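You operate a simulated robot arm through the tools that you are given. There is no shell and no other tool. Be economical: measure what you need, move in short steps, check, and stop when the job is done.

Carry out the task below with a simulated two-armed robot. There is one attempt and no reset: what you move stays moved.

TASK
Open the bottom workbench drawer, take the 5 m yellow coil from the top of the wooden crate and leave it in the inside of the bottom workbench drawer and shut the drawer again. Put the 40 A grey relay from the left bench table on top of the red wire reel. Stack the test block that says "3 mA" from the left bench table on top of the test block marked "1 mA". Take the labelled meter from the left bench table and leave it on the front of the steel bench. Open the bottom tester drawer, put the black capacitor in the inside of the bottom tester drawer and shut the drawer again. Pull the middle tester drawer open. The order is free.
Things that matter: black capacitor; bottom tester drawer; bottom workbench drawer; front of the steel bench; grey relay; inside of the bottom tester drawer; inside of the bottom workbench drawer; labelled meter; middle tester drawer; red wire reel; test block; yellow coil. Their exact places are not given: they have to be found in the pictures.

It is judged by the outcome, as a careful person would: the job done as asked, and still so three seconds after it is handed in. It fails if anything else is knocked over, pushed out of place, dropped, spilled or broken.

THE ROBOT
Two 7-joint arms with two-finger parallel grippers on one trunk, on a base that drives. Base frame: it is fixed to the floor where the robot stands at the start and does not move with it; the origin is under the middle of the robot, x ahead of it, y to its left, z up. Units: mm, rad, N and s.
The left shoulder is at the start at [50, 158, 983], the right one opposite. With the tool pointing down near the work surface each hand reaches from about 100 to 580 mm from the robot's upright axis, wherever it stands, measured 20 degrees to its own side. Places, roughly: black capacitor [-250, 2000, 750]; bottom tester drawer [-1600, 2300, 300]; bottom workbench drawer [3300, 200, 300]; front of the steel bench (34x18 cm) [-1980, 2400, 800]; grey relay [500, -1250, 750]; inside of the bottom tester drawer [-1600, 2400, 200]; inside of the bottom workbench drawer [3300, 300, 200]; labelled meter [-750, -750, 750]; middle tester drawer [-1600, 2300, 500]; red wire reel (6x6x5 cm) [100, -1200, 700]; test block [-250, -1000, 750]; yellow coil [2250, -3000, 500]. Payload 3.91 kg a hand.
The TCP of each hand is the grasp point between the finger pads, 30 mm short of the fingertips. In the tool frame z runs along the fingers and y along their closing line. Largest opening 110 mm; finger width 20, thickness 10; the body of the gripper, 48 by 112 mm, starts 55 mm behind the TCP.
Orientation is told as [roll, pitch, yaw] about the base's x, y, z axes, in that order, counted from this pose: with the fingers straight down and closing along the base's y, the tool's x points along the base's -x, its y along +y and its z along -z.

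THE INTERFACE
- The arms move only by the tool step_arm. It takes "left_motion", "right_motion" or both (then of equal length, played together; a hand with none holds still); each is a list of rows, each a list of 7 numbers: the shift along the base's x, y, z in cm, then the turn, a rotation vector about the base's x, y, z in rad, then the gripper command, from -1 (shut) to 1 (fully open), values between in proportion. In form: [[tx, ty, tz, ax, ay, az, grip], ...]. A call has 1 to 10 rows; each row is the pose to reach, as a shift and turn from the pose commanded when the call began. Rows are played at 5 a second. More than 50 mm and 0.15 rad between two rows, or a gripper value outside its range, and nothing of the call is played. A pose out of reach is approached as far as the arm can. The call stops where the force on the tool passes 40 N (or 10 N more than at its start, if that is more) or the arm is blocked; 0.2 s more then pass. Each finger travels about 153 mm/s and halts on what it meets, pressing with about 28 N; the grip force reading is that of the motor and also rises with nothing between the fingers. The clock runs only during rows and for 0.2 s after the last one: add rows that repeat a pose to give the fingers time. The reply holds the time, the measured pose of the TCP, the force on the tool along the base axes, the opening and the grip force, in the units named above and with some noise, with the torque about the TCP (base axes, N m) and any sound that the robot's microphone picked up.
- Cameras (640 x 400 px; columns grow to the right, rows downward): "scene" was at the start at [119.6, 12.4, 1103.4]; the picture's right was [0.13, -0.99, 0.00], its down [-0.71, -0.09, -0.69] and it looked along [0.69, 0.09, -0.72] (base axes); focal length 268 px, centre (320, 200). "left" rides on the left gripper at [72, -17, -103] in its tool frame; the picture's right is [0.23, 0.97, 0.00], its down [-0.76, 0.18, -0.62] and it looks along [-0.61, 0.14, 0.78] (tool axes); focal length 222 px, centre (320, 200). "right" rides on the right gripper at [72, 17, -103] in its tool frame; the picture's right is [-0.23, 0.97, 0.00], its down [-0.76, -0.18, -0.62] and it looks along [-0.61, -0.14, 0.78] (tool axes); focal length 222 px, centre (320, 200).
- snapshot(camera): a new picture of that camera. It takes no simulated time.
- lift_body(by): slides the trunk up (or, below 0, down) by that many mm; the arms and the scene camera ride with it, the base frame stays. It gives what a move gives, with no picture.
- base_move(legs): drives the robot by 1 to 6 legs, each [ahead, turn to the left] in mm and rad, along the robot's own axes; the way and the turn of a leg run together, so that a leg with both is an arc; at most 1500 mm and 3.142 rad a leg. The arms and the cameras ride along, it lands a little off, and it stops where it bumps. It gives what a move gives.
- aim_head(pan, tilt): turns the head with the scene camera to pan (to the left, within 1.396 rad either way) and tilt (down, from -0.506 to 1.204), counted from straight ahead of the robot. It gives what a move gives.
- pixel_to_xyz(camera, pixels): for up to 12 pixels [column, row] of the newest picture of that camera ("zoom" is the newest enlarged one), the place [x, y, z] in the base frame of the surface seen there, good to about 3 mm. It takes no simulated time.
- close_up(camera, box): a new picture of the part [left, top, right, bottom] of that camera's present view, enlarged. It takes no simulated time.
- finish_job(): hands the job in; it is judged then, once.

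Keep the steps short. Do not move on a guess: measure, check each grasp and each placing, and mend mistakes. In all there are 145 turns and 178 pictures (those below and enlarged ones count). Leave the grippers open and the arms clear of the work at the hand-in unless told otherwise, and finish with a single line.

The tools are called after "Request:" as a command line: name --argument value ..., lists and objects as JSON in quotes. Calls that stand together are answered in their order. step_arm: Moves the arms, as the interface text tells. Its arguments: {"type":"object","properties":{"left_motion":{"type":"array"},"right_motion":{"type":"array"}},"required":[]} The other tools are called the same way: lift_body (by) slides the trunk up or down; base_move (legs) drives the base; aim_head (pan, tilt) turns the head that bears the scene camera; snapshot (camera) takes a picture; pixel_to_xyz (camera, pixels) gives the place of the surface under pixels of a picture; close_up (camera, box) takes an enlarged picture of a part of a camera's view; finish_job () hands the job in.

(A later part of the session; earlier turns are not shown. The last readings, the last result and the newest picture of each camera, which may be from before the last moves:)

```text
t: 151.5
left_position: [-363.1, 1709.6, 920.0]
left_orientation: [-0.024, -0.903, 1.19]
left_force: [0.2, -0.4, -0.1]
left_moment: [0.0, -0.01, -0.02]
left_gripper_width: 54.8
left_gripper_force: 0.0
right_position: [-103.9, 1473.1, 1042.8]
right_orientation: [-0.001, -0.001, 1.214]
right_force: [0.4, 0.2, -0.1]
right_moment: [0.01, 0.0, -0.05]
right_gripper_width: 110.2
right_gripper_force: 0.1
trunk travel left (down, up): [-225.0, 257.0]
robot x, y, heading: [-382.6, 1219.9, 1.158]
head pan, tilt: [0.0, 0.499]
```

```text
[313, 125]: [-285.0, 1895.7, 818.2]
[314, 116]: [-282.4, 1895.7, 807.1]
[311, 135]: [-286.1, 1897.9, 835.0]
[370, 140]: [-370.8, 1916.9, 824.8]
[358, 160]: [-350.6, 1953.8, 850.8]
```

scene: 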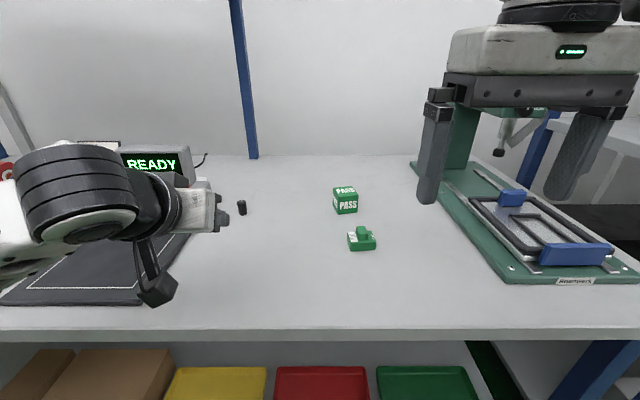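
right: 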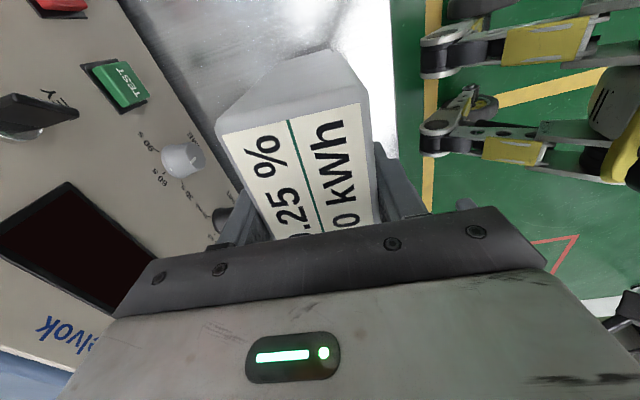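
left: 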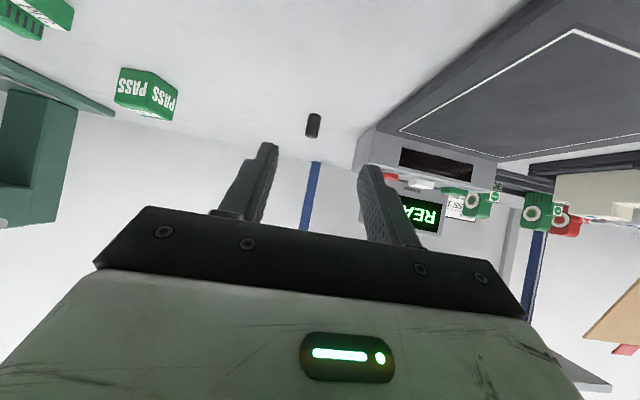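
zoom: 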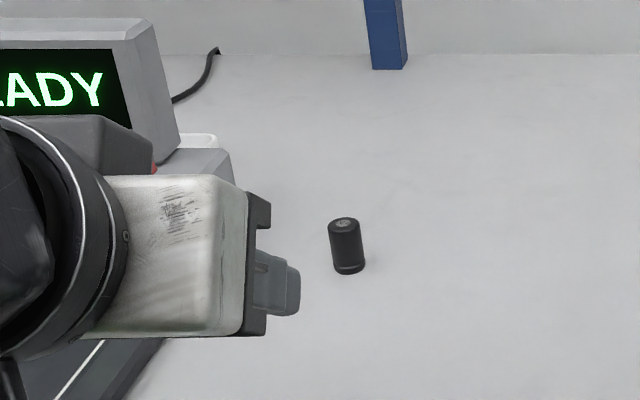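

Cap centre ≈ (-280,1904), laterally aligned. I advance above it at z 875.

Request:
step_arm --left_motion '[[1.7, 3.9, -1, 0, 0, 0, -0.1], [3.3, 7.8, -2, 0, 0, 0, -0.1], [5, 11.7, -3, 0, 0, 0, -0.1], [6.6, 15.6, -4, 0, 0, 0, -0.1], [8.3, 19.4, -4.5, 0, 0, 0, -0.1], [8.3, 19.4, -4.5, 0, 0, 0, -0.1]]'

Request:
snapshot --camera "left"

Request:
snapshot --camera "scene"

```text
t: 152.9
left_position: [-283.0, 1905.1, 874.3]
left_orientation: [-0.021, -0.9, 1.186]
left_force: [0.8, -0.1, 0.0]
left_moment: [0.02, -0.03, 0.02]
left_gripper_width: 49.7
left_gripper_force: 0.0
right_position: [-103.9, 1471.2, 1043.1]
right_orientation: [0.001, 0.0, 1.215]
right_force: [-0.1, -0.4, 0.0]
right_moment: [-0.03, 0.0, 0.02]
right_gripper_width: 110.1
right_gripper_force: 0.1
trunk travel left (down, up): [-225.0, 257.0]
robot x, y, heading: [-386.2, 1214.6, 1.161]
head pan, tilt: [0.0, 0.499]
```

```text
111 pictures are left
```

left: 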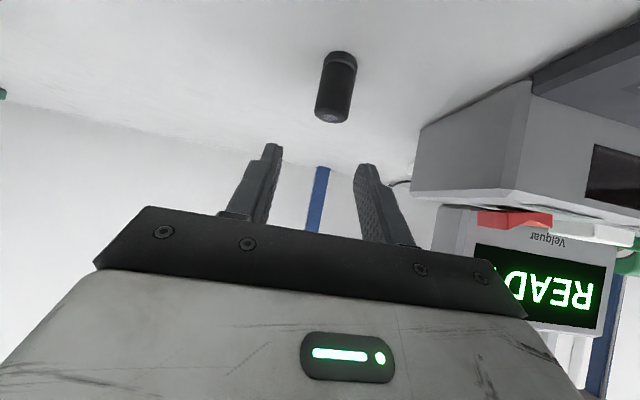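

```text
110 pictures are left
```

scene: 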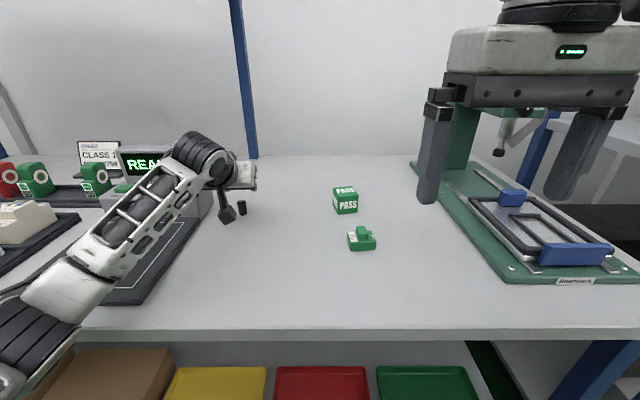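

Good. I lower to TCP 828 and close.

Request:
step_arm --left_motion '[[0.3, -0.1, -2, 0, 0, 0, -0.1], [0.3, -0.1, -4.5, 0, 0, 0, -0.1], [0.3, -0.1, -4.5, 0, 0, 0, -0.1]]'

Request:
snapshot --camera "left"

Request:
close_up --camera "scene" --box '[180, 140, 290, 250]'

```text
t: 153.7
left_position: [-277.5, 1903.8, 828.8]
left_orientation: [-0.022, -0.902, 1.186]
left_force: [-0.6, -0.2, -0.4]
left_moment: [-0.02, 0.01, 0.0]
left_gripper_width: 49.3
left_gripper_force: 0.0
right_position: [-103.5, 1472.3, 1042.4]
right_orientation: [0.001, -0.001, 1.216]
right_force: [-0.9, -0.5, 0.8]
right_moment: [-0.01, 0.0, 0.02]
right_gripper_width: 110.0
right_gripper_force: 0.1
trunk travel left (down, up): [-225.0, 257.0]
robot x, y, heading: [-381.6, 1218.7, 1.159]
head pan, tilt: [0.0, 0.499]
```

```text
109 pictures are left
```

left: 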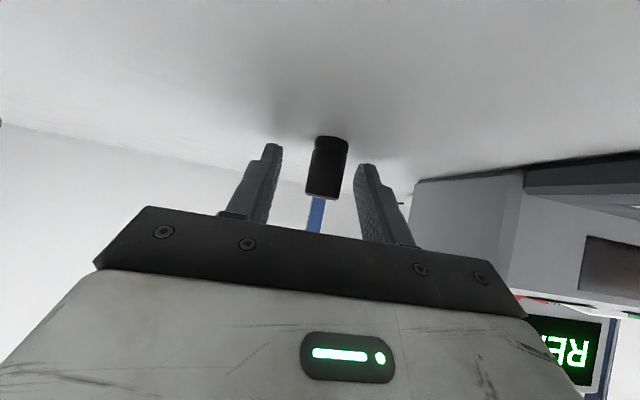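

```text
3.64 times, centred on (235, 195) of scene
```

zoom: 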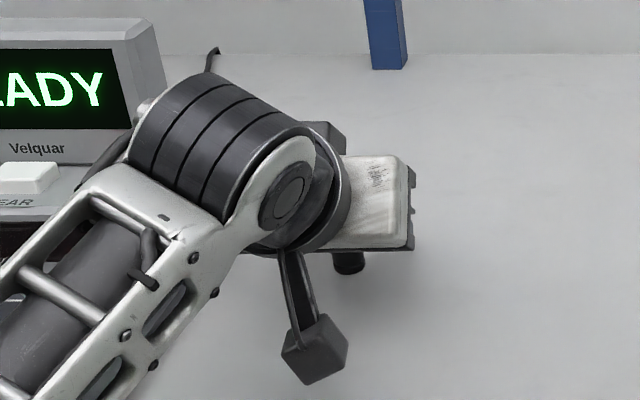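

Cap is between the fingers. Close and lift, then withdraw.

Request:
step_arm --left_motion '[[0, 0, 0, 0, 0, 0, -0.7], [0, 0, 0, 0, 0, 0, -1], [0, 0, 0, 0, 0, 0, -1], [0, 0, 2, 0, 0, 0, -1], [0, 0, 5, 0, 0, 0, -1], [0, 0, 8, 0, 0, 0, -1], [-1.5, -4, 10, 0, 0, 0, -1], [-3, -8, 10, 0, 0, 0, -1], [-5, -12, 10, 0, 0, 0, -1], [-6.5, -16, 10, 0, 0, 0, -1]]'

Request:
snapshot --camera "left"

```text
t: 155.9
left_position: [-342.7, 1743.1, 930.7]
left_orientation: [-0.022, -0.899, 1.189]
left_force: [0.5, 0.1, 0.2]
left_moment: [-0.04, 0.0, -0.01]
left_gripper_width: 18.3
left_gripper_force: 28.3
right_position: [-104.3, 1473.0, 1042.5]
right_orientation: [-0.001, 0.0, 1.215]
right_force: [1.4, -0.8, 0.7]
right_moment: [0.01, 0.01, 0.02]
right_gripper_width: 109.9
right_gripper_force: 0.0
trunk travel left (down, up): [-225.0, 257.0]
robot x, y, heading: [-385.9, 1215.4, 1.157]
head pan, tilt: [0.0, 0.499]
```

```text
107 pictures are left
```

left: 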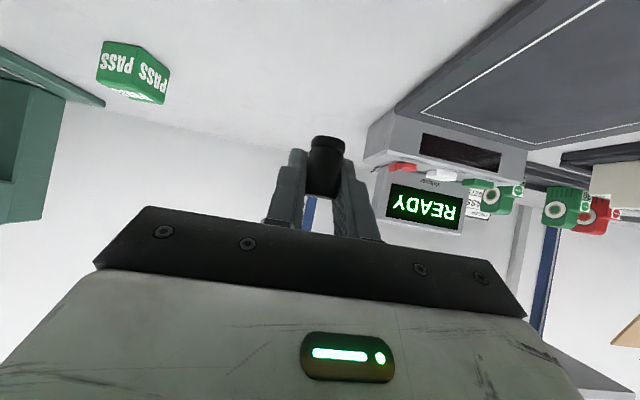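

Capacitor held (18.3 mm). I withdraw further and return the hand to vertical.

Request:
step_arm --left_motion '[[-1, -2.4, 1, -0.137, 0.06, 0, -1], [-2, -4.7, 1, -0.274, 0.12, 0, -1], [-3, -7, 1, -0.412, 0.18, 0, -1], [-4, -9.4, 1, -0.549, 0.24, 0, -1], [-5, -11.7, 1, -0.687, 0.3, 0, -1], [-6, -14, 1, -0.824, 0.36, 0, -1]]'

Request:
base_move --legs '[[-420, 0], [0, 1.571], [1250, 0], [0, -1.571]]'

Request:
aim_head --pan 0.0 --tilt 0.65

Request:
snapshot --camera "scene"

```text
t: 157.3
left_position: [-402.9, 1601.6, 940.7]
left_orientation: [0.0, 0.003, 1.178]
left_force: [-0.2, 0.4, 1.2]
left_moment: [0.0, -0.01, -0.02]
left_gripper_width: 18.1
left_gripper_force: 28.1
right_position: [-104.0, 1472.8, 1042.4]
right_orientation: [0.0, 0.0, 1.214]
right_force: [-0.8, 0.6, -0.3]
right_moment: [-0.02, 0.02, 0.0]
right_gripper_width: 110.3
right_gripper_force: 0.1
trunk travel left (down, up): [-225.0, 257.0]
robot x, y, heading: [-383.2, 1219.5, 1.155]
head pan, tilt: [0.0, 0.499]
```

```text
t: 173.5
left_position: [-1742.1, 1665.1, 941.6]
left_orientation: [-0.001, -0.002, 1.208]
left_force: [0.0, 0.6, -1.0]
left_moment: [0.02, -0.01, 0.01]
left_gripper_width: 17.9
left_gripper_force: 28.0
right_position: [-1441.1, 1541.7, 1043.1]
right_orientation: [0.0, 0.001, 1.244]
right_force: [0.1, 0.5, 0.2]
right_moment: [-0.01, 0.04, -0.01]
right_gripper_width: 110.1
right_gripper_force: 0.1
trunk travel left (down, up): [-225.0, 257.0]
robot x, y, heading: [-1714.1, 1278.7, 1.188]
head pan, tilt: [0.0, 0.499]
```

```text
t: 174.2
left_position: [-1742.6, 1664.4, 940.3]
left_orientation: [0.0, -0.001, 1.205]
left_force: [-1.0, 0.0, 0.0]
left_moment: [0.0, -0.02, 0.01]
left_gripper_width: 18.3
left_gripper_force: 28.0
right_position: [-1440.9, 1541.8, 1043.0]
right_orientation: [0.001, 0.0, 1.245]
right_force: [0.4, -1.6, 0.0]
right_moment: [0.01, -0.02, -0.03]
right_gripper_width: 110.2
right_gripper_force: 0.1
trunk travel left (down, up): [-225.0, 257.0]
robot x, y, heading: [-1711.7, 1280.9, 1.19]
head pan, tilt: [0.0, 0.649]
```

```text
106 pictures are left
```

scene: 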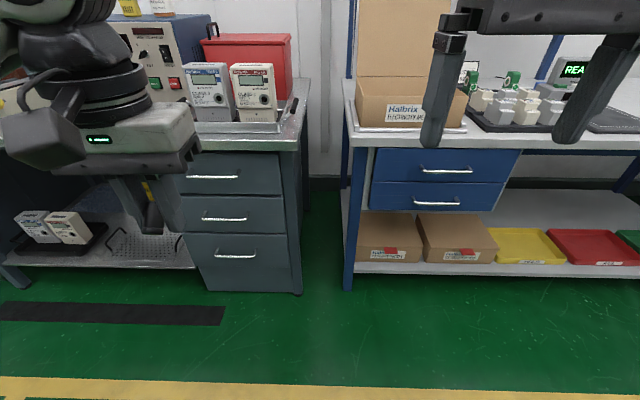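

I zoom on the drawers and measure their handles.

Request:
close_up --camera "scene" --box '[165, 130, 325, 300]'

Request:
pixel_to_xyz --camera "scene" --pixels '[[188, 177], [238, 177], [202, 219], [247, 219], [214, 252], [258, 253], [200, 250], [280, 250], [235, 265], [205, 285], [290, 285], [235, 239]]'

```text
2.35 times, centred on (245, 215) of scene
```

zoom: 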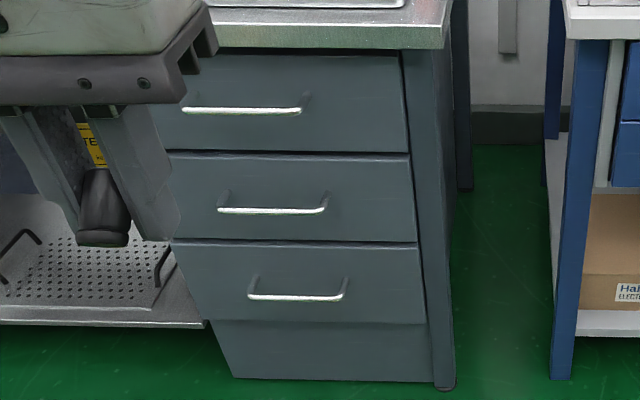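

```text
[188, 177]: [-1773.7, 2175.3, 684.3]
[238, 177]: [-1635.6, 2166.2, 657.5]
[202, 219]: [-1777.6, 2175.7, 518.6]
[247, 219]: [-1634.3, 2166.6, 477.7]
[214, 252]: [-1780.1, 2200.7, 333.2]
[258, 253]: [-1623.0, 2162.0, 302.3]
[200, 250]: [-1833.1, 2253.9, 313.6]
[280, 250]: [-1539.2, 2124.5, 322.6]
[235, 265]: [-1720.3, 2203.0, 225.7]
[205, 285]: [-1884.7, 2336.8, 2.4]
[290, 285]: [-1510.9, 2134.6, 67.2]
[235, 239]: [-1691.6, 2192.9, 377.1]
```

Request:
pixel_to_xyz --camera "zoom" --pixels '[[260, 297], [295, 298], [330, 297], [295, 285], [295, 310], [230, 211], [272, 211], [315, 210], [272, 200], [240, 111], [410, 318], [200, 312]]'

```text
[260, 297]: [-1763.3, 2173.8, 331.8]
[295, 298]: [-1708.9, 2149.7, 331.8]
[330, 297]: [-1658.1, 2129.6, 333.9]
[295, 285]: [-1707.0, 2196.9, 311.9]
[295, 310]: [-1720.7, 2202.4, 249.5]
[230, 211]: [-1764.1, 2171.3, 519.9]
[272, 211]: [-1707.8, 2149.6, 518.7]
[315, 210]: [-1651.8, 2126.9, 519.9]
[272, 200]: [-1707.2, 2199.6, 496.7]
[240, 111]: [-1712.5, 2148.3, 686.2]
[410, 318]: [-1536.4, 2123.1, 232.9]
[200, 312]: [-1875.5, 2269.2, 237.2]
```

Handle bars: bottom at z 332, middle z 519, centre (-1709,2150), 44 mm off the face. I'll grip with the right hand pointing forward, closing vertically. I drive to a stand-off pose (u −2583, e 653).

Request:
base_move --legs '[[0, 1.193], [528, 0], [0, -1.22]]'

Request:
lift_body --by -225

Request:
snapshot --camera "scene"

```text
t: 183.5
left_position: [-2157.1, 2018.0, 941.1]
left_orientation: [0.0, 0.001, 1.222]
left_force: [0.4, 0.4, 0.5]
left_moment: [-0.02, -0.01, 0.03]
left_gripper_width: 18.2
left_gripper_force: 27.8
right_position: [-1853.2, 1900.3, 1041.8]
right_orientation: [0.0, 0.0, 1.261]
right_force: [0.8, 0.5, -0.3]
right_moment: [0.02, -0.03, 0.0]
right_gripper_width: 109.7
right_gripper_force: 0.1
trunk travel left (down, up): [-225.0, 257.0]
robot x, y, heading: [-2120.9, 1633.9, 1.201]
head pan, tilt: [0.0, 0.649]
```

```text
t: 185.8
left_position: [-2156.8, 2017.7, 716.2]
left_orientation: [0.001, -0.001, 1.221]
left_force: [0.1, -0.7, -0.2]
left_moment: [-0.01, 0.0, 0.0]
left_gripper_width: 18.2
left_gripper_force: 28.1
right_position: [-1854.8, 1900.3, 817.8]
right_orientation: [0.0, 0.001, 1.26]
right_force: [0.5, -0.4, -0.3]
right_moment: [0.02, -0.03, 0.0]
right_gripper_width: 110.2
right_gripper_force: 0.1
trunk travel left (down, up): [0.0, 482.0]
robot x, y, heading: [-2118.1, 1637.4, 1.205]
head pan, tilt: [0.0, 0.649]
```

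```text
104 pictures are left
```

scene: 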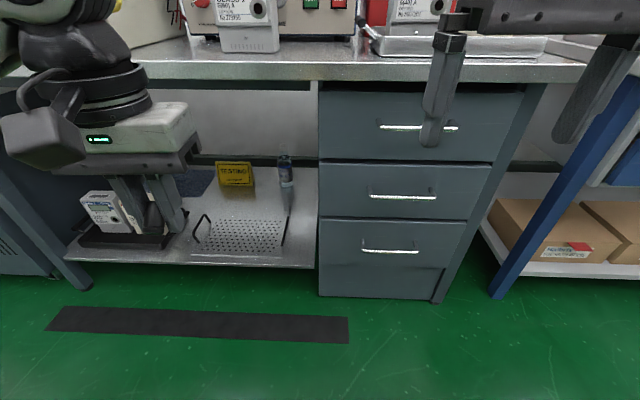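

I correct the heading and rotate the right hand toward "pointing forward, closing vertical".

Request:
base_move --legs '[[0, -0.047]]'

Request:
step_arm --right_motion '[[0.8, 1.8, 0, 0.044, -0.1139, 0.0864, 0.5], [1.6, 3.7, 0, 0.0879, -0.2278, 0.1727, 0.5], [2.4, 5.5, 0, 0.1319, -0.3417, 0.2591, 0.5], [3.2, 7.3, 0, 0.1758, -0.4556, 0.3455, 0.5], [4.1, 9.2, 0, 0.2198, -0.5695, 0.4319, 0.5], [4.9, 11, 0, 0.2638, -0.6834, 0.5182, 0.5], [5.7, 12.8, 0, 0.3077, -0.7973, 0.6046, 0.5]]'

Request:
step_arm --right_motion '[[0, 0, -1, 0.044, -0.1139, 0.0864, 0.5], [0, 0, -4, 0.0879, -0.2278, 0.1727, 0.5], [0, 0, -8, 0.1319, -0.3417, 0.2591, 0.5], [0, 0, -12, 0.1758, -0.4556, 0.3455, 0.5], [0, 0, -16, 0.2198, -0.5695, 0.4319, 0.5], [0, 0, -20, 0.2638, -0.6834, 0.5182, 0.5], [0, 0, -24, 0.3077, -0.7973, 0.6046, 0.5]]'

Request:
snapshot --camera "scene"

Request:
snapshot --camera "right"

```text
t: 186.6
left_position: [-2140.2, 2018.7, 715.4]
left_orientation: [-0.001, 0.0, 1.178]
left_force: [0.0, -0.1, 0.7]
left_moment: [0.02, 0.01, 0.0]
left_gripper_width: 18.3
left_gripper_force: 27.8
right_position: [-1840.7, 1888.7, 817.9]
right_orientation: [-0.001, 0.0, 1.215]
right_force: [-0.2, -0.5, 0.5]
right_moment: [0.0, 0.02, -0.02]
right_gripper_width: 110.0
right_gripper_force: 0.1
trunk travel left (down, up): [0.0, 482.0]
robot x, y, heading: [-2122.2, 1632.3, 1.161]
head pan, tilt: [0.0, 0.649]
```

```text
t: 188.2
left_position: [-2138.3, 2018.1, 714.9]
left_orientation: [0.001, 0.0, 1.176]
left_force: [0.3, -0.5, 0.3]
left_moment: [-0.01, -0.01, 0.0]
left_gripper_width: 18.1
left_gripper_force: 27.6
right_position: [-1782.3, 2016.4, 819.7]
right_orientation: [-0.802, -0.296, 1.984]
right_force: [-0.3, 0.6, -0.3]
right_moment: [0.01, -0.01, -0.01]
right_gripper_width: 82.6
right_gripper_force: 0.0
trunk travel left (down, up): [0.0, 482.0]
robot x, y, heading: [-2122.9, 1635.4, 1.156]
head pan, tilt: [0.0, 0.649]
```

```text
t: 189.8
left_position: [-2139.9, 2018.6, 715.9]
left_orientation: [0.002, 0.001, 1.178]
left_force: [-0.3, 1.0, -0.7]
left_moment: [-0.03, -0.02, 0.02]
left_gripper_width: 18.1
left_gripper_force: 28.2
right_position: [-1780.7, 2014.0, 580.1]
right_orientation: [-1.571, 0.064, 2.727]
right_force: [-0.1, 0.2, -1.2]
right_moment: [-0.04, 0.02, 0.01]
right_gripper_width: 82.6
right_gripper_force: 0.0
trunk travel left (down, up): [0.0, 482.0]
robot x, y, heading: [-2125.0, 1635.1, 1.152]
head pan, tilt: [0.0, 0.649]
```

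```text
103 pictures are left
```

scene: 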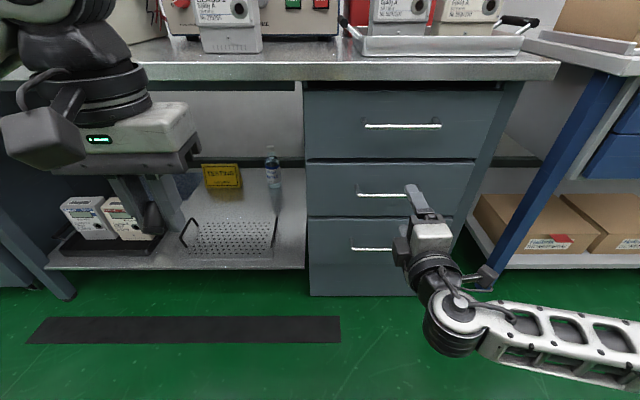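

```text
102 pictures are left
```

right: 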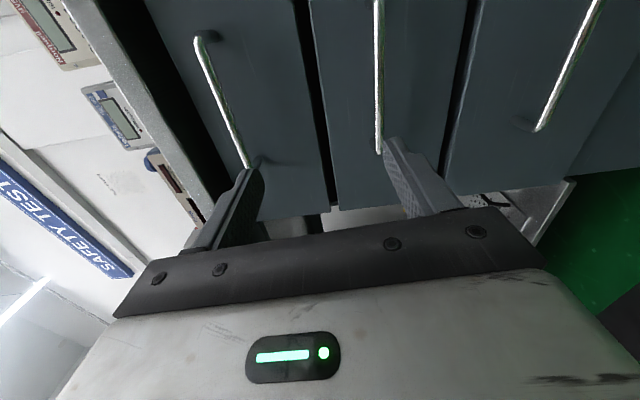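

The hand is oriented properly. I lower to the bottom handle's height (332).

Request:
step_arm --right_motion '[[0.2, -0.1, -4.9, 0, 0, 0, 0.5], [0.4, -0.2, -9.8, 0, 0, 0, 0.5], [0.6, -0.3, -14.7, 0, 0, 0, 0.5], [0.8, -0.4, -19.6, 0, 0, 0, 0.5], [0.9, -0.4, -24.7, 0, 0, 0, 0.5], [0.9, -0.4, -24.7, 0, 0, 0, 0.5]]'

Request:
snapshot --camera "right"

Request:
snapshot --camera "scene"

```text
refused: row 5 steps farther than a row can; nothing moved
```

```text
101 pictures are left
```

right: 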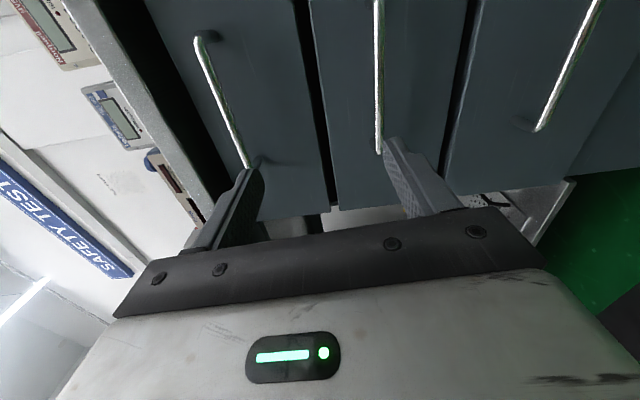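

```text
100 pictures are left
```

scene: 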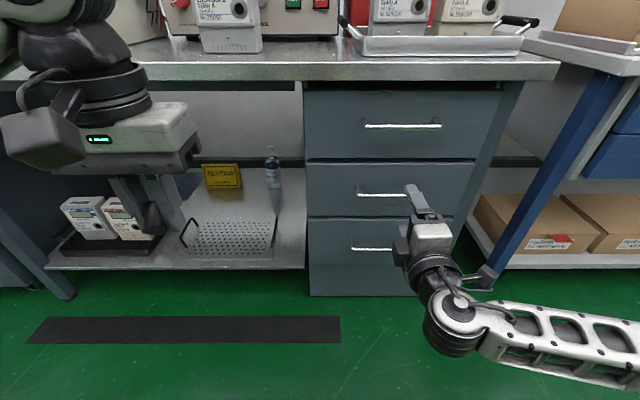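

The last row was too long; I resend with smaller steps.

Request:
step_arm --right_motion '[[0.2, -0.1, -4.2, 0, 0, 0, 0.5], [0.4, -0.2, -8.4, 0, 0, 0, 0.5], [0.6, -0.3, -12.6, 0, 0, 0, 0.5], [0.8, -0.4, -16.8, 0, 0, 0, 0.5], [0.9, -0.4, -21, 0, 0, 0, 0.5], [0.9, -0.4, -24.7, 0, 0, 0, 0.5], [0.9, -0.4, -24.7, 0, 0, 0, 0.5]]'

Request:
snapshot --camera "right"

```text
t: 191.4
left_position: [-2138.9, 2018.1, 714.9]
left_orientation: [0.0, -0.002, 1.178]
left_force: [0.0, 0.3, -0.1]
left_moment: [0.02, 0.03, 0.01]
left_gripper_width: 17.9
left_gripper_force: 27.6
right_position: [-1773.6, 2015.2, 332.5]
right_orientation: [-1.576, 0.065, 2.722]
right_force: [0.2, 0.0, 0.4]
right_moment: [0.01, 0.03, -0.03]
right_gripper_width: 82.7
right_gripper_force: 0.1
trunk travel left (down, up): [0.0, 482.0]
robot x, y, heading: [-2120.2, 1632.5, 1.156]
head pan, tilt: [0.0, 0.649]
```

```text
99 pictures are left
```

right: 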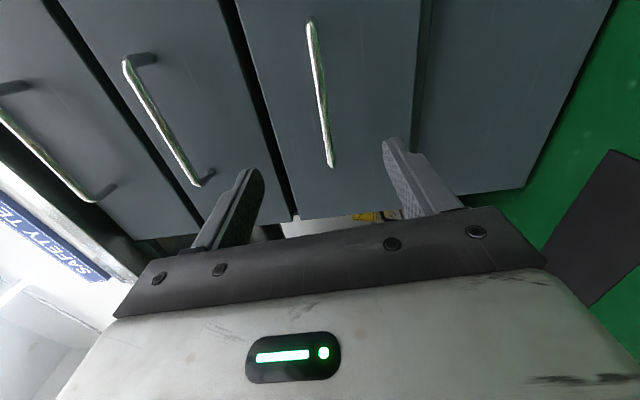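

I verify the bar location from this camera.

Request:
pixel_to_xyz --camera "right" --pixels '[[311, 50], [317, 90], [323, 125], [328, 158], [270, 80], [360, 100]]'

```text
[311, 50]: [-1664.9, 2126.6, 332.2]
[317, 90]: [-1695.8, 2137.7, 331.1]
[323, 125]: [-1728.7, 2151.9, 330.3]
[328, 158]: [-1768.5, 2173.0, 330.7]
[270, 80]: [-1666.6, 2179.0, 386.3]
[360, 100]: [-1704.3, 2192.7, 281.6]
```

Bar at z 331. Advance 144 mm and close on it.

Request:
step_arm --right_motion '[[1.8, 4.2, -0.1, 0, 0, 0, 0.3], [3.6, 8.3, -0.1, 0, 0, 0, 0.1], [5.0, 11.3, -0.1, 0, 0, 0, 0.1], [5.8, 13.1, -0.1, 0, 0, 0, 0.1], [5.8, 13.1, -0.1, 0, 0, 0, -1], [5.8, 13.1, -0.1, 0, 0, 0, -1], [5.8, 13.1, -0.1, 0, 0, 0, -1]]'

Request:
snapshot --camera "right"

```text
t: 193.0
left_position: [-2135.5, 2018.0, 715.6]
left_orientation: [0.009, 0.003, 1.177]
left_force: [0.2, 1.2, 0.3]
left_moment: [-0.03, 0.03, -0.01]
left_gripper_width: 18.3
left_gripper_force: 27.2
right_position: [-1695.5, 2138.8, 330.6]
right_orientation: [-1.573, 0.079, 2.703]
right_force: [1.8, -2.9, 5.6]
right_moment: [0.45, 0.81, 1.42]
right_gripper_width: 13.0
right_gripper_force: 45.1
trunk travel left (down, up): [0.0, 482.0]
robot x, y, heading: [-2119.2, 1634.3, 1.156]
head pan, tilt: [0.0, 0.649]
```

```text
98 pictures are left
```

right: 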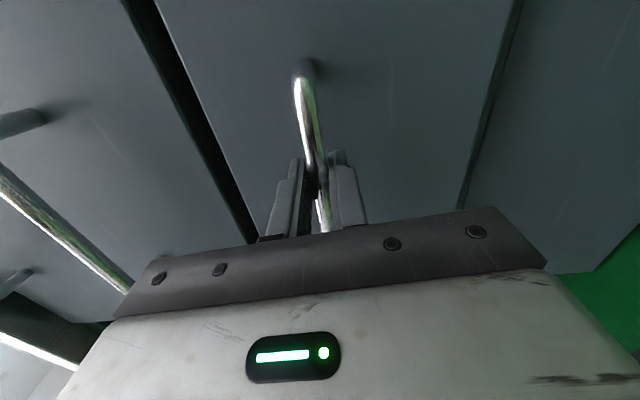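

Gripped (13 mm). I pull straight back in steps, 20 cm.

Request:
step_arm --right_motion '[[-0.8, -1.8, 0, 0, 0, 0, -1], [-1.6, -3.7, 0, 0, 0, 0, -1], [-2.4, -5.5, 0, 0, 0, 0, -1], [-3.2, -7.3, 0, 0, 0, 0, -1], [-4.05, -9.1, 0, 0, 0, 0, -1], [-4.9, -11, 0, 0, 0, 0, -1], [-5.7, -12.8, 0, 0, 0, 0, -1], [-6.5, -14.6, 0, 0, 0, 0, -1], [-7.3, -16.5, 0, 0, 0, 0, -1], [-8.1, -18.3, 0, 0, 0, 0, -1]]'

Request:
snapshot --camera "scene"

```text
t: 194.8
left_position: [-2141.0, 2019.3, 713.7]
left_orientation: [0.002, -0.001, 1.179]
left_force: [-0.4, 0.5, -0.4]
left_moment: [-0.05, 0.01, 0.02]
left_gripper_width: 18.0
left_gripper_force: 28.0
right_position: [-1768.7, 2011.4, 329.9]
right_orientation: [-1.563, 0.061, 2.722]
right_force: [-3.7, 4.0, -17.3]
right_moment: [0.26, 1.03, 0.82]
right_gripper_width: 12.5
right_gripper_force: 45.2
trunk travel left (down, up): [0.0, 482.0]
robot x, y, heading: [-2120.1, 1636.9, 1.163]
head pan, tilt: [0.0, 0.649]
stopped in row 9 (right hand): the force on the tool passed its limit at 50 N (the readings are from after the stop); the commanded pose is now the measured one
```

```text
97 pictures are left
```

scene: 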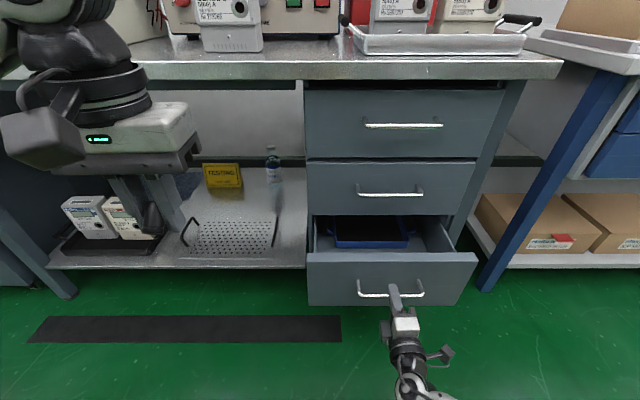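

Drawer opened about 147 mm. I zoom in to see the inside.

Request:
close_up --camera "scene" --box '[290, 190, 490, 315]'

Request:
pixel_to_xyz --camera "zoom" --pixels '[[60, 215], [560, 200], [100, 195], [100, 170], [300, 195], [430, 190], [260, 170], [150, 150], [480, 170], [60, 110], [300, 110], [330, 230]]'

```text
3.20 times, centred on (390, 252) of scene
```

zoom: 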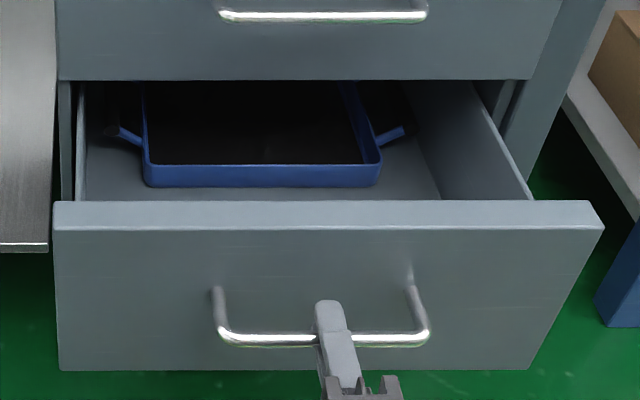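

```text
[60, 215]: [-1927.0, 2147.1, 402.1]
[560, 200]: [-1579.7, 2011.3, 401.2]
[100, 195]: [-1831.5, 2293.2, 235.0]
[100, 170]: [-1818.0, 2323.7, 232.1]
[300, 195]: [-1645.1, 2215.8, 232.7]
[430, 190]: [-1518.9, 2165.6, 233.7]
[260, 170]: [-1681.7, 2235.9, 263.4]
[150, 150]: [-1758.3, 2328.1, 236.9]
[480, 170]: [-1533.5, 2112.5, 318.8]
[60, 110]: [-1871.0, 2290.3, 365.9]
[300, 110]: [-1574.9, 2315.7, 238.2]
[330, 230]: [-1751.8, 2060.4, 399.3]
```

Inside floor z 234, front panel top 401. I try to pull further for more room.

Request:
step_arm --right_motion '[[-0.6, -1.4, 0, 0, 0, 0, -1], [-1.2, -2.7, 0, 0, 0, 0, -1], [-1.8, -4.1, 0, 0, 0, 0, -1], [-2.4, -5.5, 0, 0, 0, 0, -1]]'

```text
t: 195.2
left_position: [-2141.2, 2020.1, 716.1]
left_orientation: [0.003, 0.002, 1.179]
left_force: [-0.7, -0.1, 0.0]
left_moment: [0.01, -0.01, 0.04]
left_gripper_width: 18.0
left_gripper_force: 28.5
right_position: [-1770.2, 2009.4, 329.5]
right_orientation: [-1.555, 0.057, 2.724]
right_force: [-3.1, 3.4, -15.0]
right_moment: [0.32, 1.0, 0.53]
right_gripper_width: 12.5
right_gripper_force: 45.1
trunk travel left (down, up): [0.0, 482.0]
robot x, y, heading: [-2122.2, 1631.6, 1.163]
head pan, tilt: [0.0, 0.649]
stopped in row 1 (right hand): the force on the tool passed its limit at 50 N (the readings are from after the stop); the commanded pose is now the measured one
```

The drawer seems at its stop (147 mm, enough). The left hand cannot reach from here, so I release the handle, retreat the right hand up and reposition the base closer.

Request:
step_arm --right_motion '[[0, 0, 0, 0, 0, 0, 0], [0, 0, 0, 0, 0, 0, 0.2], [-1.6, -3.6, 0, 0, 0, 0, 0.2], [-3.2, -7.2, 0, 0, 0, 0, 0.2], [-4.0, -9.1, 4, 0, 0, 0, 0.2], [-4.0, -9.1, 8.5, 0, 0, 0, 0.2], [-4.0, -9.1, 13, 0, 0, 0, 0.2], [-4.0, -9.1, 17.5, 0, 0, 0, 0.2], [-4.0, -9.1, 22, 0, 0, 0, 0.2], [-4.0, -9.1, 26.5, 0, 0, 0, 0.2]]'

Request:
snapshot --camera "scene"

```text
t: 196.2
left_position: [-2142.3, 2020.1, 714.9]
left_orientation: [0.003, 0.003, 1.18]
left_force: [0.1, -0.4, -0.3]
left_moment: [-0.01, 0.01, 0.03]
left_gripper_width: 17.9
left_gripper_force: 28.0
right_position: [-1758.7, 1983.1, 364.0]
right_orientation: [-1.645, 0.081, 2.694]
right_force: [-9.4, 3.3, -36.7]
right_moment: [-0.49, 1.17, 0.27]
right_gripper_width: 83.3
right_gripper_force: 17.5
trunk travel left (down, up): [0.0, 482.0]
robot x, y, heading: [-2119.6, 1632.3, 1.155]
head pan, tilt: [0.0, 0.649]
stopped in row 5 (right hand): the force on the tool passed its limit at 54 N (the readings are from after the stop); the commanded pose is now the measured one
```

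```text
95 pictures are left
```

scene: 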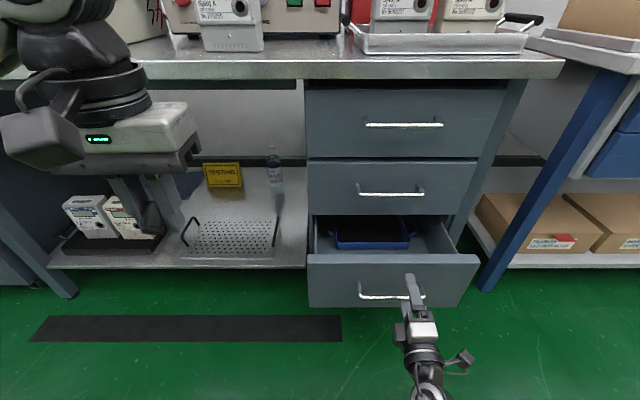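

The arm is at its near limit, so the lower finger caught the bar. I lower the hand to re-centre on the bar.

Request:
step_arm --right_motion '[[0, 0, -1.5, 0.0, 0, 0, 0.5], [0.3, 0.7, -3.2, 0, 0, 0, 0.5], [0.3, 0.7, -3.2, 0, 0, 0, 0.5]]'

Request:
snapshot --camera "right"

```text
t: 197.0
left_position: [-2141.0, 2018.6, 714.9]
left_orientation: [0.001, -0.001, 1.18]
left_force: [0.6, 0.5, 0.1]
left_moment: [0.02, 0.0, -0.01]
left_gripper_width: 18.2
left_gripper_force: 28.0
right_position: [-1757.4, 1993.0, 340.3]
right_orientation: [-1.671, 0.077, 2.688]
right_force: [-0.2, -0.3, -0.3]
right_moment: [0.0, 0.01, 0.0]
right_gripper_width: 82.7
right_gripper_force: 0.1
trunk travel left (down, up): [0.0, 482.0]
robot x, y, heading: [-2122.6, 1634.4, 1.161]
head pan, tilt: [0.0, 0.649]
```

```text
94 pictures are left
```

right: 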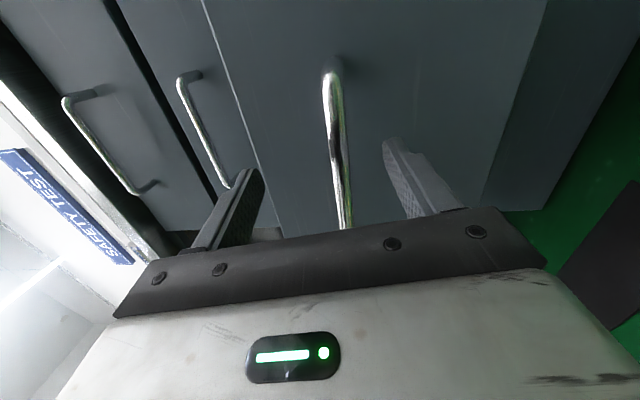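

Free, with the bar between the fingers. I regrip and pull by driving back 90 mm.

Request:
step_arm --right_motion '[[0, 0, -0.8, 0, 0, 0, 0.2], [0, 0, -0.8, 0, 0, 0, -1], [0, 0, -0.8, 0, 0, 0, -1], [0, 0, -0.8, 0, 0, 0, -1]]'

Request:
base_move --legs '[[-90, 0]]'

Request:
snapshot --camera "scene"

```text
t: 198.0
left_position: [-2140.7, 2018.2, 715.0]
left_orientation: [0.001, 0.002, 1.18]
left_force: [0.0, 0.7, -0.5]
left_moment: [0.02, 0.0, 0.0]
left_gripper_width: 18.2
left_gripper_force: 27.8
right_position: [-1757.1, 1993.2, 328.6]
right_orientation: [-1.655, 0.073, 2.689]
right_force: [1.1, 0.7, -26.1]
right_moment: [-0.04, 1.06, 0.25]
right_gripper_width: 13.0
right_gripper_force: 45.3
trunk travel left (down, up): [0.0, 482.0]
robot x, y, heading: [-2125.7, 1634.8, 1.159]
head pan, tilt: [0.0, 0.649]
```

```text
t: 199.1
left_position: [-2174.5, 1938.7, 713.8]
left_orientation: [0.002, 0.003, 1.178]
left_force: [-0.6, -0.1, -0.4]
left_moment: [0.02, 0.01, 0.01]
left_gripper_width: 18.0
left_gripper_force: 27.9
right_position: [-1791.6, 1912.3, 327.7]
right_orientation: [-1.654, 0.076, 2.69]
right_force: [-7.1, 1.1, -29.9]
right_moment: [-0.06, 1.13, -0.35]
right_gripper_width: 13.3
right_gripper_force: 44.5
trunk travel left (down, up): [0.0, 482.0]
robot x, y, heading: [-2155.3, 1549.9, 1.157]
head pan, tilt: [0.0, 0.649]
```

```text
93 pictures are left
```

scene: 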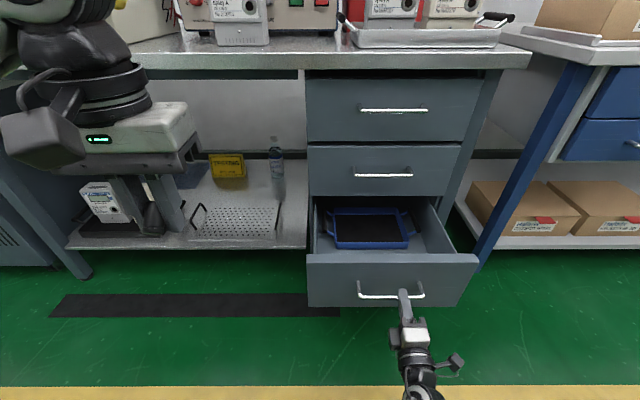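

The drawer is now ~250 mm open. I release, back off 100 mm to clear the bar, and raise the right hand.

Request:
step_arm --right_motion '[[0, 0, 0, 0, 0, 0, 0], [0, 0, 0.2, 0, 0, 0, 0.3], [0, 0, 0.2, 0, 0, 0, 0.3]]'

Request:
base_move --legs '[[-100, 0]]'

Request:
step_arm --right_motion '[[0, 0, 4.5, 0, 0, 0, 0.3], [0, 0, 9, 0, 0, 0, 0.3], [0, 0, 13.5, 0, 0, 0, 0.3], [0, 0, 18, 0, 0, 0, 0.3], [0, 0, 22.5, 0, 0, 0, 0.3], [0, 0, 27, 0, 0, 0, 0.3], [0, 0, 30, 0, 0, 0, 0.3]]'

Request:
snapshot --camera "scene"

```text
t: 199.9
left_position: [-2175.1, 1939.4, 714.4]
left_orientation: [0.002, 0.0, 1.177]
left_force: [0.1, 0.2, 0.1]
left_moment: [-0.07, 0.05, 0.01]
left_gripper_width: 18.1
left_gripper_force: 28.0
right_position: [-1790.8, 1912.6, 333.2]
right_orientation: [-1.656, 0.076, 2.688]
right_force: [-0.7, -0.1, 0.4]
right_moment: [0.0, 0.0, 0.03]
right_gripper_width: 71.5
right_gripper_force: 0.1
trunk travel left (down, up): [0.0, 482.0]
robot x, y, heading: [-2156.6, 1554.2, 1.158]
head pan, tilt: [0.0, 0.649]
```

```text
t: 201.0
left_position: [-2215.3, 1851.1, 715.4]
left_orientation: [0.002, 0.0, 1.181]
left_force: [-0.5, -0.2, -0.3]
left_moment: [-0.01, -0.03, -0.03]
left_gripper_width: 17.8
left_gripper_force: 28.0
right_position: [-1830.0, 1823.3, 331.1]
right_orientation: [-1.657, 0.076, 2.691]
right_force: [-0.2, -0.5, -0.4]
right_moment: [-0.01, 0.0, -0.01]
right_gripper_width: 71.4
right_gripper_force: 0.0
trunk travel left (down, up): [0.0, 482.0]
robot x, y, heading: [-2193.7, 1466.5, 1.16]
head pan, tilt: [0.0, 0.649]
```

```text
t: 202.6
left_position: [-2216.2, 1850.2, 715.8]
left_orientation: [0.001, -0.001, 1.179]
left_force: [0.8, 0.1, -0.1]
left_moment: [-0.03, 0.02, -0.01]
left_gripper_width: 18.3
left_gripper_force: 28.1
right_position: [-1830.3, 1822.7, 628.7]
right_orientation: [-1.655, 0.077, 2.692]
right_force: [0.5, 0.8, -0.1]
right_moment: [0.0, 0.0, -0.04]
right_gripper_width: 71.7
right_gripper_force: 0.0
trunk travel left (down, up): [0.0, 482.0]
robot x, y, heading: [-2196.3, 1470.4, 1.165]
head pan, tilt: [0.0, 0.649]
```

```text
92 pictures are left
```

scene: 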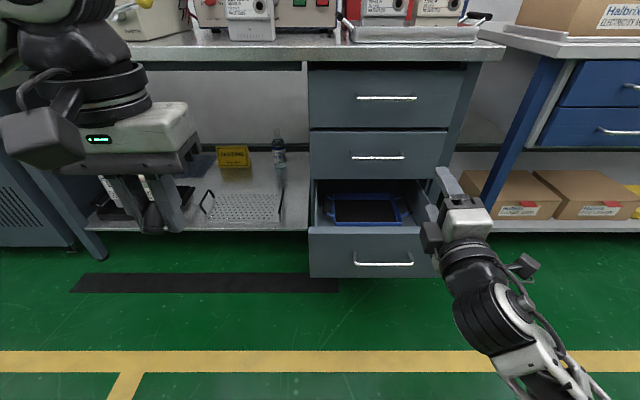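

I move closer diagonally for the left hand's placing.

Request:
base_move --legs '[[0, -0.44], [228, 0], [0, 0.43]]'

Request:
snapshot --camera "scene"

Request:
close_up --camera "scene" --box '[220, 190, 460, 340]'

```text
t: 206.9
left_position: [-2034.1, 2002.5, 715.5]
left_orientation: [0.0, -0.001, 1.158]
left_force: [-0.4, -1.0, -0.4]
left_moment: [0.02, -0.01, 0.03]
left_gripper_width: 18.3
left_gripper_force: 28.2
right_position: [-1648.3, 1964.9, 629.3]
right_orientation: [-1.658, 0.077, 2.67]
right_force: [0.8, -0.2, -0.5]
right_moment: [0.01, -0.04, -0.02]
right_gripper_width: 71.3
right_gripper_force: 0.0
trunk travel left (down, up): [0.0, 482.0]
robot x, y, heading: [-2022.8, 1615.7, 1.14]
head pan, tilt: [0.0, 0.649]
```

```text
91 pictures are left
```

scene: 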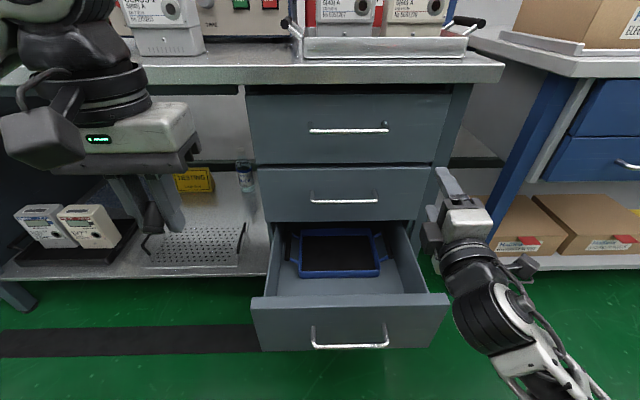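

```text
2.67 times, centred on (340, 265) of scene
```

zoom: 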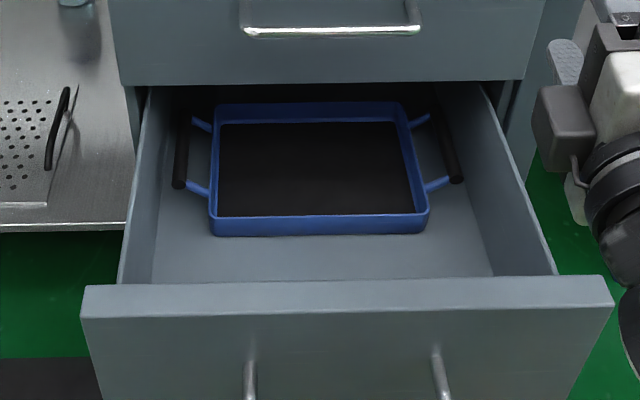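

I measure the free floor strip in front of the tray.

Request:
pixel_to_xyz --camera "zoom" --pixels '[[170, 255], [250, 255], [320, 255], [320, 275], [320, 225], [100, 290], [320, 290], [600, 285], [145, 200], [320, 160], [175, 275]]'

```text
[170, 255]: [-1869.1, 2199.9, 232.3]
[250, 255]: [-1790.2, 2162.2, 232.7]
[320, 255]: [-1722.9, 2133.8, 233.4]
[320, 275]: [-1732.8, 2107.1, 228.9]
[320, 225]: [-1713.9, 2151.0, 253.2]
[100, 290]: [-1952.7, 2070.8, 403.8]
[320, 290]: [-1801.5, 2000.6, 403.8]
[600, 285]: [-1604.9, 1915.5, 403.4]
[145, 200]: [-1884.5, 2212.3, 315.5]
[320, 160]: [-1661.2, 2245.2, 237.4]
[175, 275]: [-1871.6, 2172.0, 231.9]
```

Target in the drawer: (-1830,2113). I move the left hand above it and lower to z 470.

Request:
step_arm --left_motion '[[4.1, 2.2, 0, 0, 0, 0, -1], [8.2, 4.4, 0, 0, 0, 0, -1], [12.2, 6.6, 0, 0, 0, 0, -1], [16.3, 8.8, 0, 0, 0, 0, -1], [20.4, 11, 0, 0, 0, 0, -1], [20.4, 11, -5, 0, 0, 0, -1], [20.4, 11, -10, 0, 0, 0, -1], [20.4, 11, -15, 0, 0, 0, -1], [20.4, 11, -20, 0, 0, 0, -1], [20.4, 11, -24.5, 0, 0, 0, -1]]'

Request:
snapshot --camera "scene"

```text
t: 209.1
left_position: [-1831.1, 2110.4, 468.6]
left_orientation: [0.0, -0.001, 1.157]
left_force: [0.6, 0.8, -0.2]
left_moment: [-0.02, 0.0, 0.03]
left_gripper_width: 18.1
left_gripper_force: 28.0
right_position: [-1648.5, 1964.2, 628.8]
right_orientation: [-1.658, 0.075, 2.669]
right_force: [-0.3, -0.1, 1.0]
right_moment: [-0.03, -0.01, -0.01]
right_gripper_width: 71.2
right_gripper_force: 0.0
trunk travel left (down, up): [0.0, 482.0]
robot x, y, heading: [-2021.7, 1617.7, 1.14]
head pan, tilt: [0.0, 0.649]
```

```text
89 pictures are left
```

scene: 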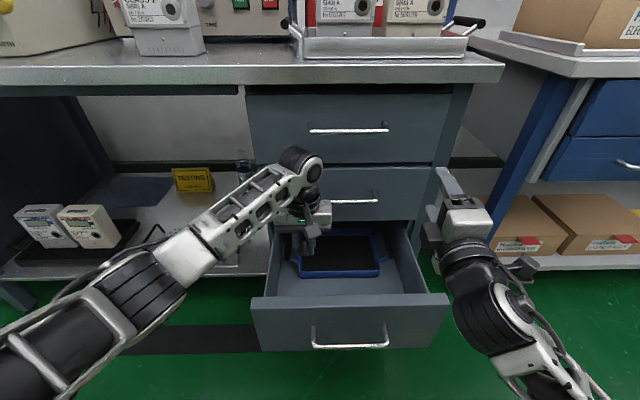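

Reachable. I check with the left camera, then lower further to z 330.

Request:
step_arm --left_motion '[[0, 0, -4.5, 0, 0, 0, -1], [0, 0, -9, 0, 0, 0, -1], [0, 0, -13.5, 0, 0, 0, -1]]'

Request:
snapshot --camera "left"

Request:
snapshot --camera "scene"

```text
t: 209.9
left_position: [-1830.1, 2110.5, 332.6]
left_orientation: [0.001, -0.001, 1.156]
left_force: [0.1, 0.2, -0.3]
left_moment: [-0.01, 0.01, -0.01]
left_gripper_width: 18.2
left_gripper_force: 28.0
right_position: [-1648.3, 1964.8, 627.8]
right_orientation: [-1.659, 0.077, 2.668]
right_force: [-0.1, -0.5, -0.1]
right_moment: [0.01, -0.03, 0.02]
right_gripper_width: 71.7
right_gripper_force: 0.1
trunk travel left (down, up): [0.0, 482.0]
robot x, y, heading: [-2024.6, 1612.1, 1.139]
head pan, tilt: [0.0, 0.649]
```

```text
88 pictures are left
```

left: 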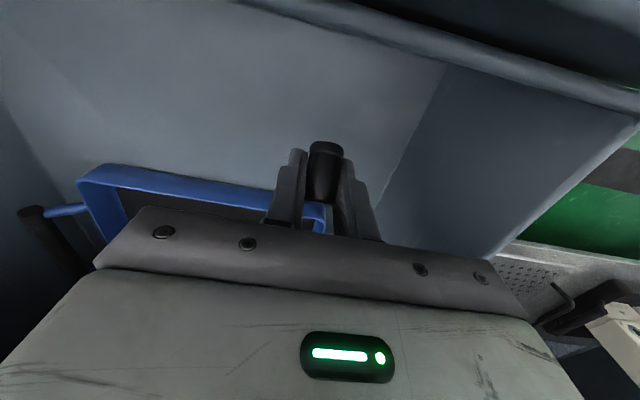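

```text
87 pictures are left
```

scene: 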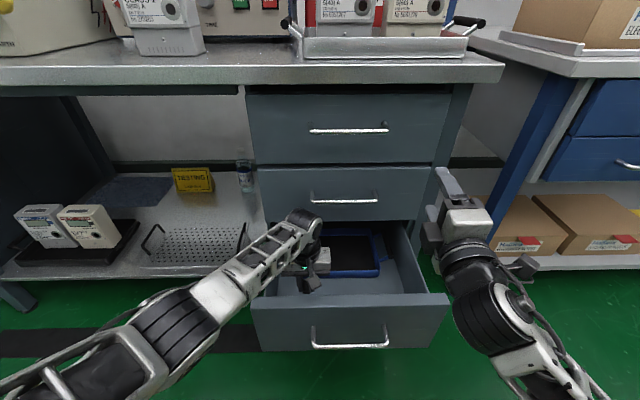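

I shift 18 mm forward for camera clearance and lower to TCP 267 (floor 233).

Request:
step_arm --left_motion '[[0.7, 1.6, 0, 0, 0, 0, -1], [0.7, 1.6, -3, 0, 0, 0, -1], [0.7, 1.6, -5.5, 0, 0, 0, -1], [0.7, 1.6, -6.5, 0, 0, 0, -1]]'

Request:
snapshot --camera "left"

```text
t: 210.9
left_position: [-1830.8, 2120.4, 291.9]
left_orientation: [-0.009, -0.015, 1.156]
left_force: [0.8, -0.6, 1.1]
left_moment: [0.0, 0.0, 0.02]
left_gripper_width: 18.1
left_gripper_force: 27.6
left hand out of reach, approached as far as the arm can: row 2, 3, 4
right_position: [-1647.4, 1964.1, 628.6]
right_orientation: [-1.656, 0.08, 2.666]
right_force: [-0.4, 0.1, -0.1]
right_moment: [-0.01, 0.02, 0.01]
right_gripper_width: 71.5
right_gripper_force: 0.1
trunk travel left (down, up): [0.0, 482.0]
robot x, y, heading: [-2022.5, 1617.1, 1.139]
head pan, tilt: [0.0, 0.649]
stopped in row 4 (left hand): the force on the tool passed its limit at 52 N (the readings are from after the stop); the commanded pose is now the measured one
```

```text
86 pictures are left
```

left: 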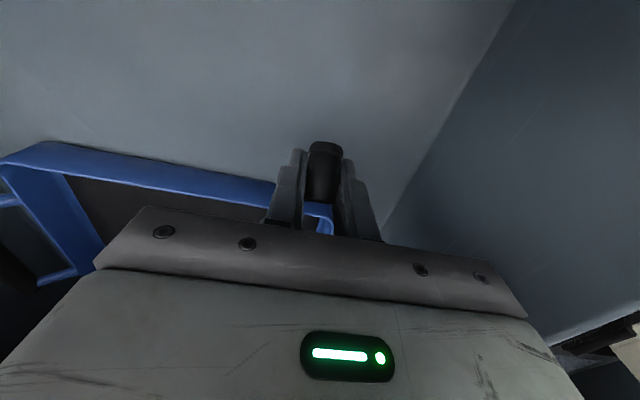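

At its reach limit. I raise, drive 60 mm closer, and lower again.

Request:
step_arm --left_motion '[[-0.3, -0.6, 4, 0, 0, 0, -1], [-0.6, -1.2, 8, 0, 0, 0, -1], [-1, -2.2, 12, 0, 0, 0, -1], [-1.5, -3.4, 16, 0, 0, 0, -1], [-2, -4.6, 18, 0.0, 0, 0, -1]]'

Request:
base_move --legs '[[65, 0]]'

Request:
snapshot --camera "scene"

```text
t: 212.1
left_position: [-1848.0, 2073.7, 475.7]
left_orientation: [-0.009, -0.018, 1.154]
left_force: [0.6, -0.3, -0.4]
left_moment: [0.02, 0.02, -0.02]
left_gripper_width: 18.3
left_gripper_force: 27.9
right_position: [-1648.1, 1963.4, 628.4]
right_orientation: [-1.659, 0.075, 2.667]
right_force: [-0.1, -0.1, -0.1]
right_moment: [-0.03, 0.0, 0.01]
right_gripper_width: 71.4
right_gripper_force: 0.1
trunk travel left (down, up): [0.0, 482.0]
robot x, y, heading: [-2023.9, 1615.4, 1.142]
head pan, tilt: [0.0, 0.649]
```

```text
t: 213.1
left_position: [-1822.5, 2134.8, 473.8]
left_orientation: [-0.005, -0.017, 1.156]
left_force: [0.4, 0.2, -0.2]
left_moment: [0.03, 0.01, -0.01]
left_gripper_width: 18.1
left_gripper_force: 28.2
right_position: [-1620.8, 2024.4, 628.0]
right_orientation: [-1.656, 0.076, 2.667]
right_force: [0.9, -0.1, -0.9]
right_moment: [0.0, -0.02, 0.0]
right_gripper_width: 71.4
right_gripper_force: 0.1
trunk travel left (down, up): [0.0, 482.0]
robot x, y, heading: [-1998.5, 1675.7, 1.138]
head pan, tilt: [0.0, 0.649]
```

```text
85 pictures are left
```

scene: 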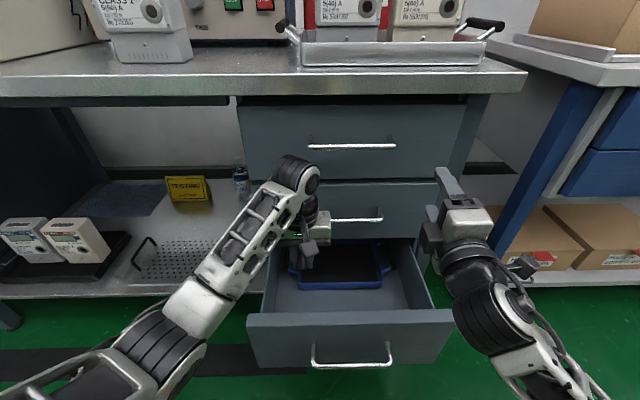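

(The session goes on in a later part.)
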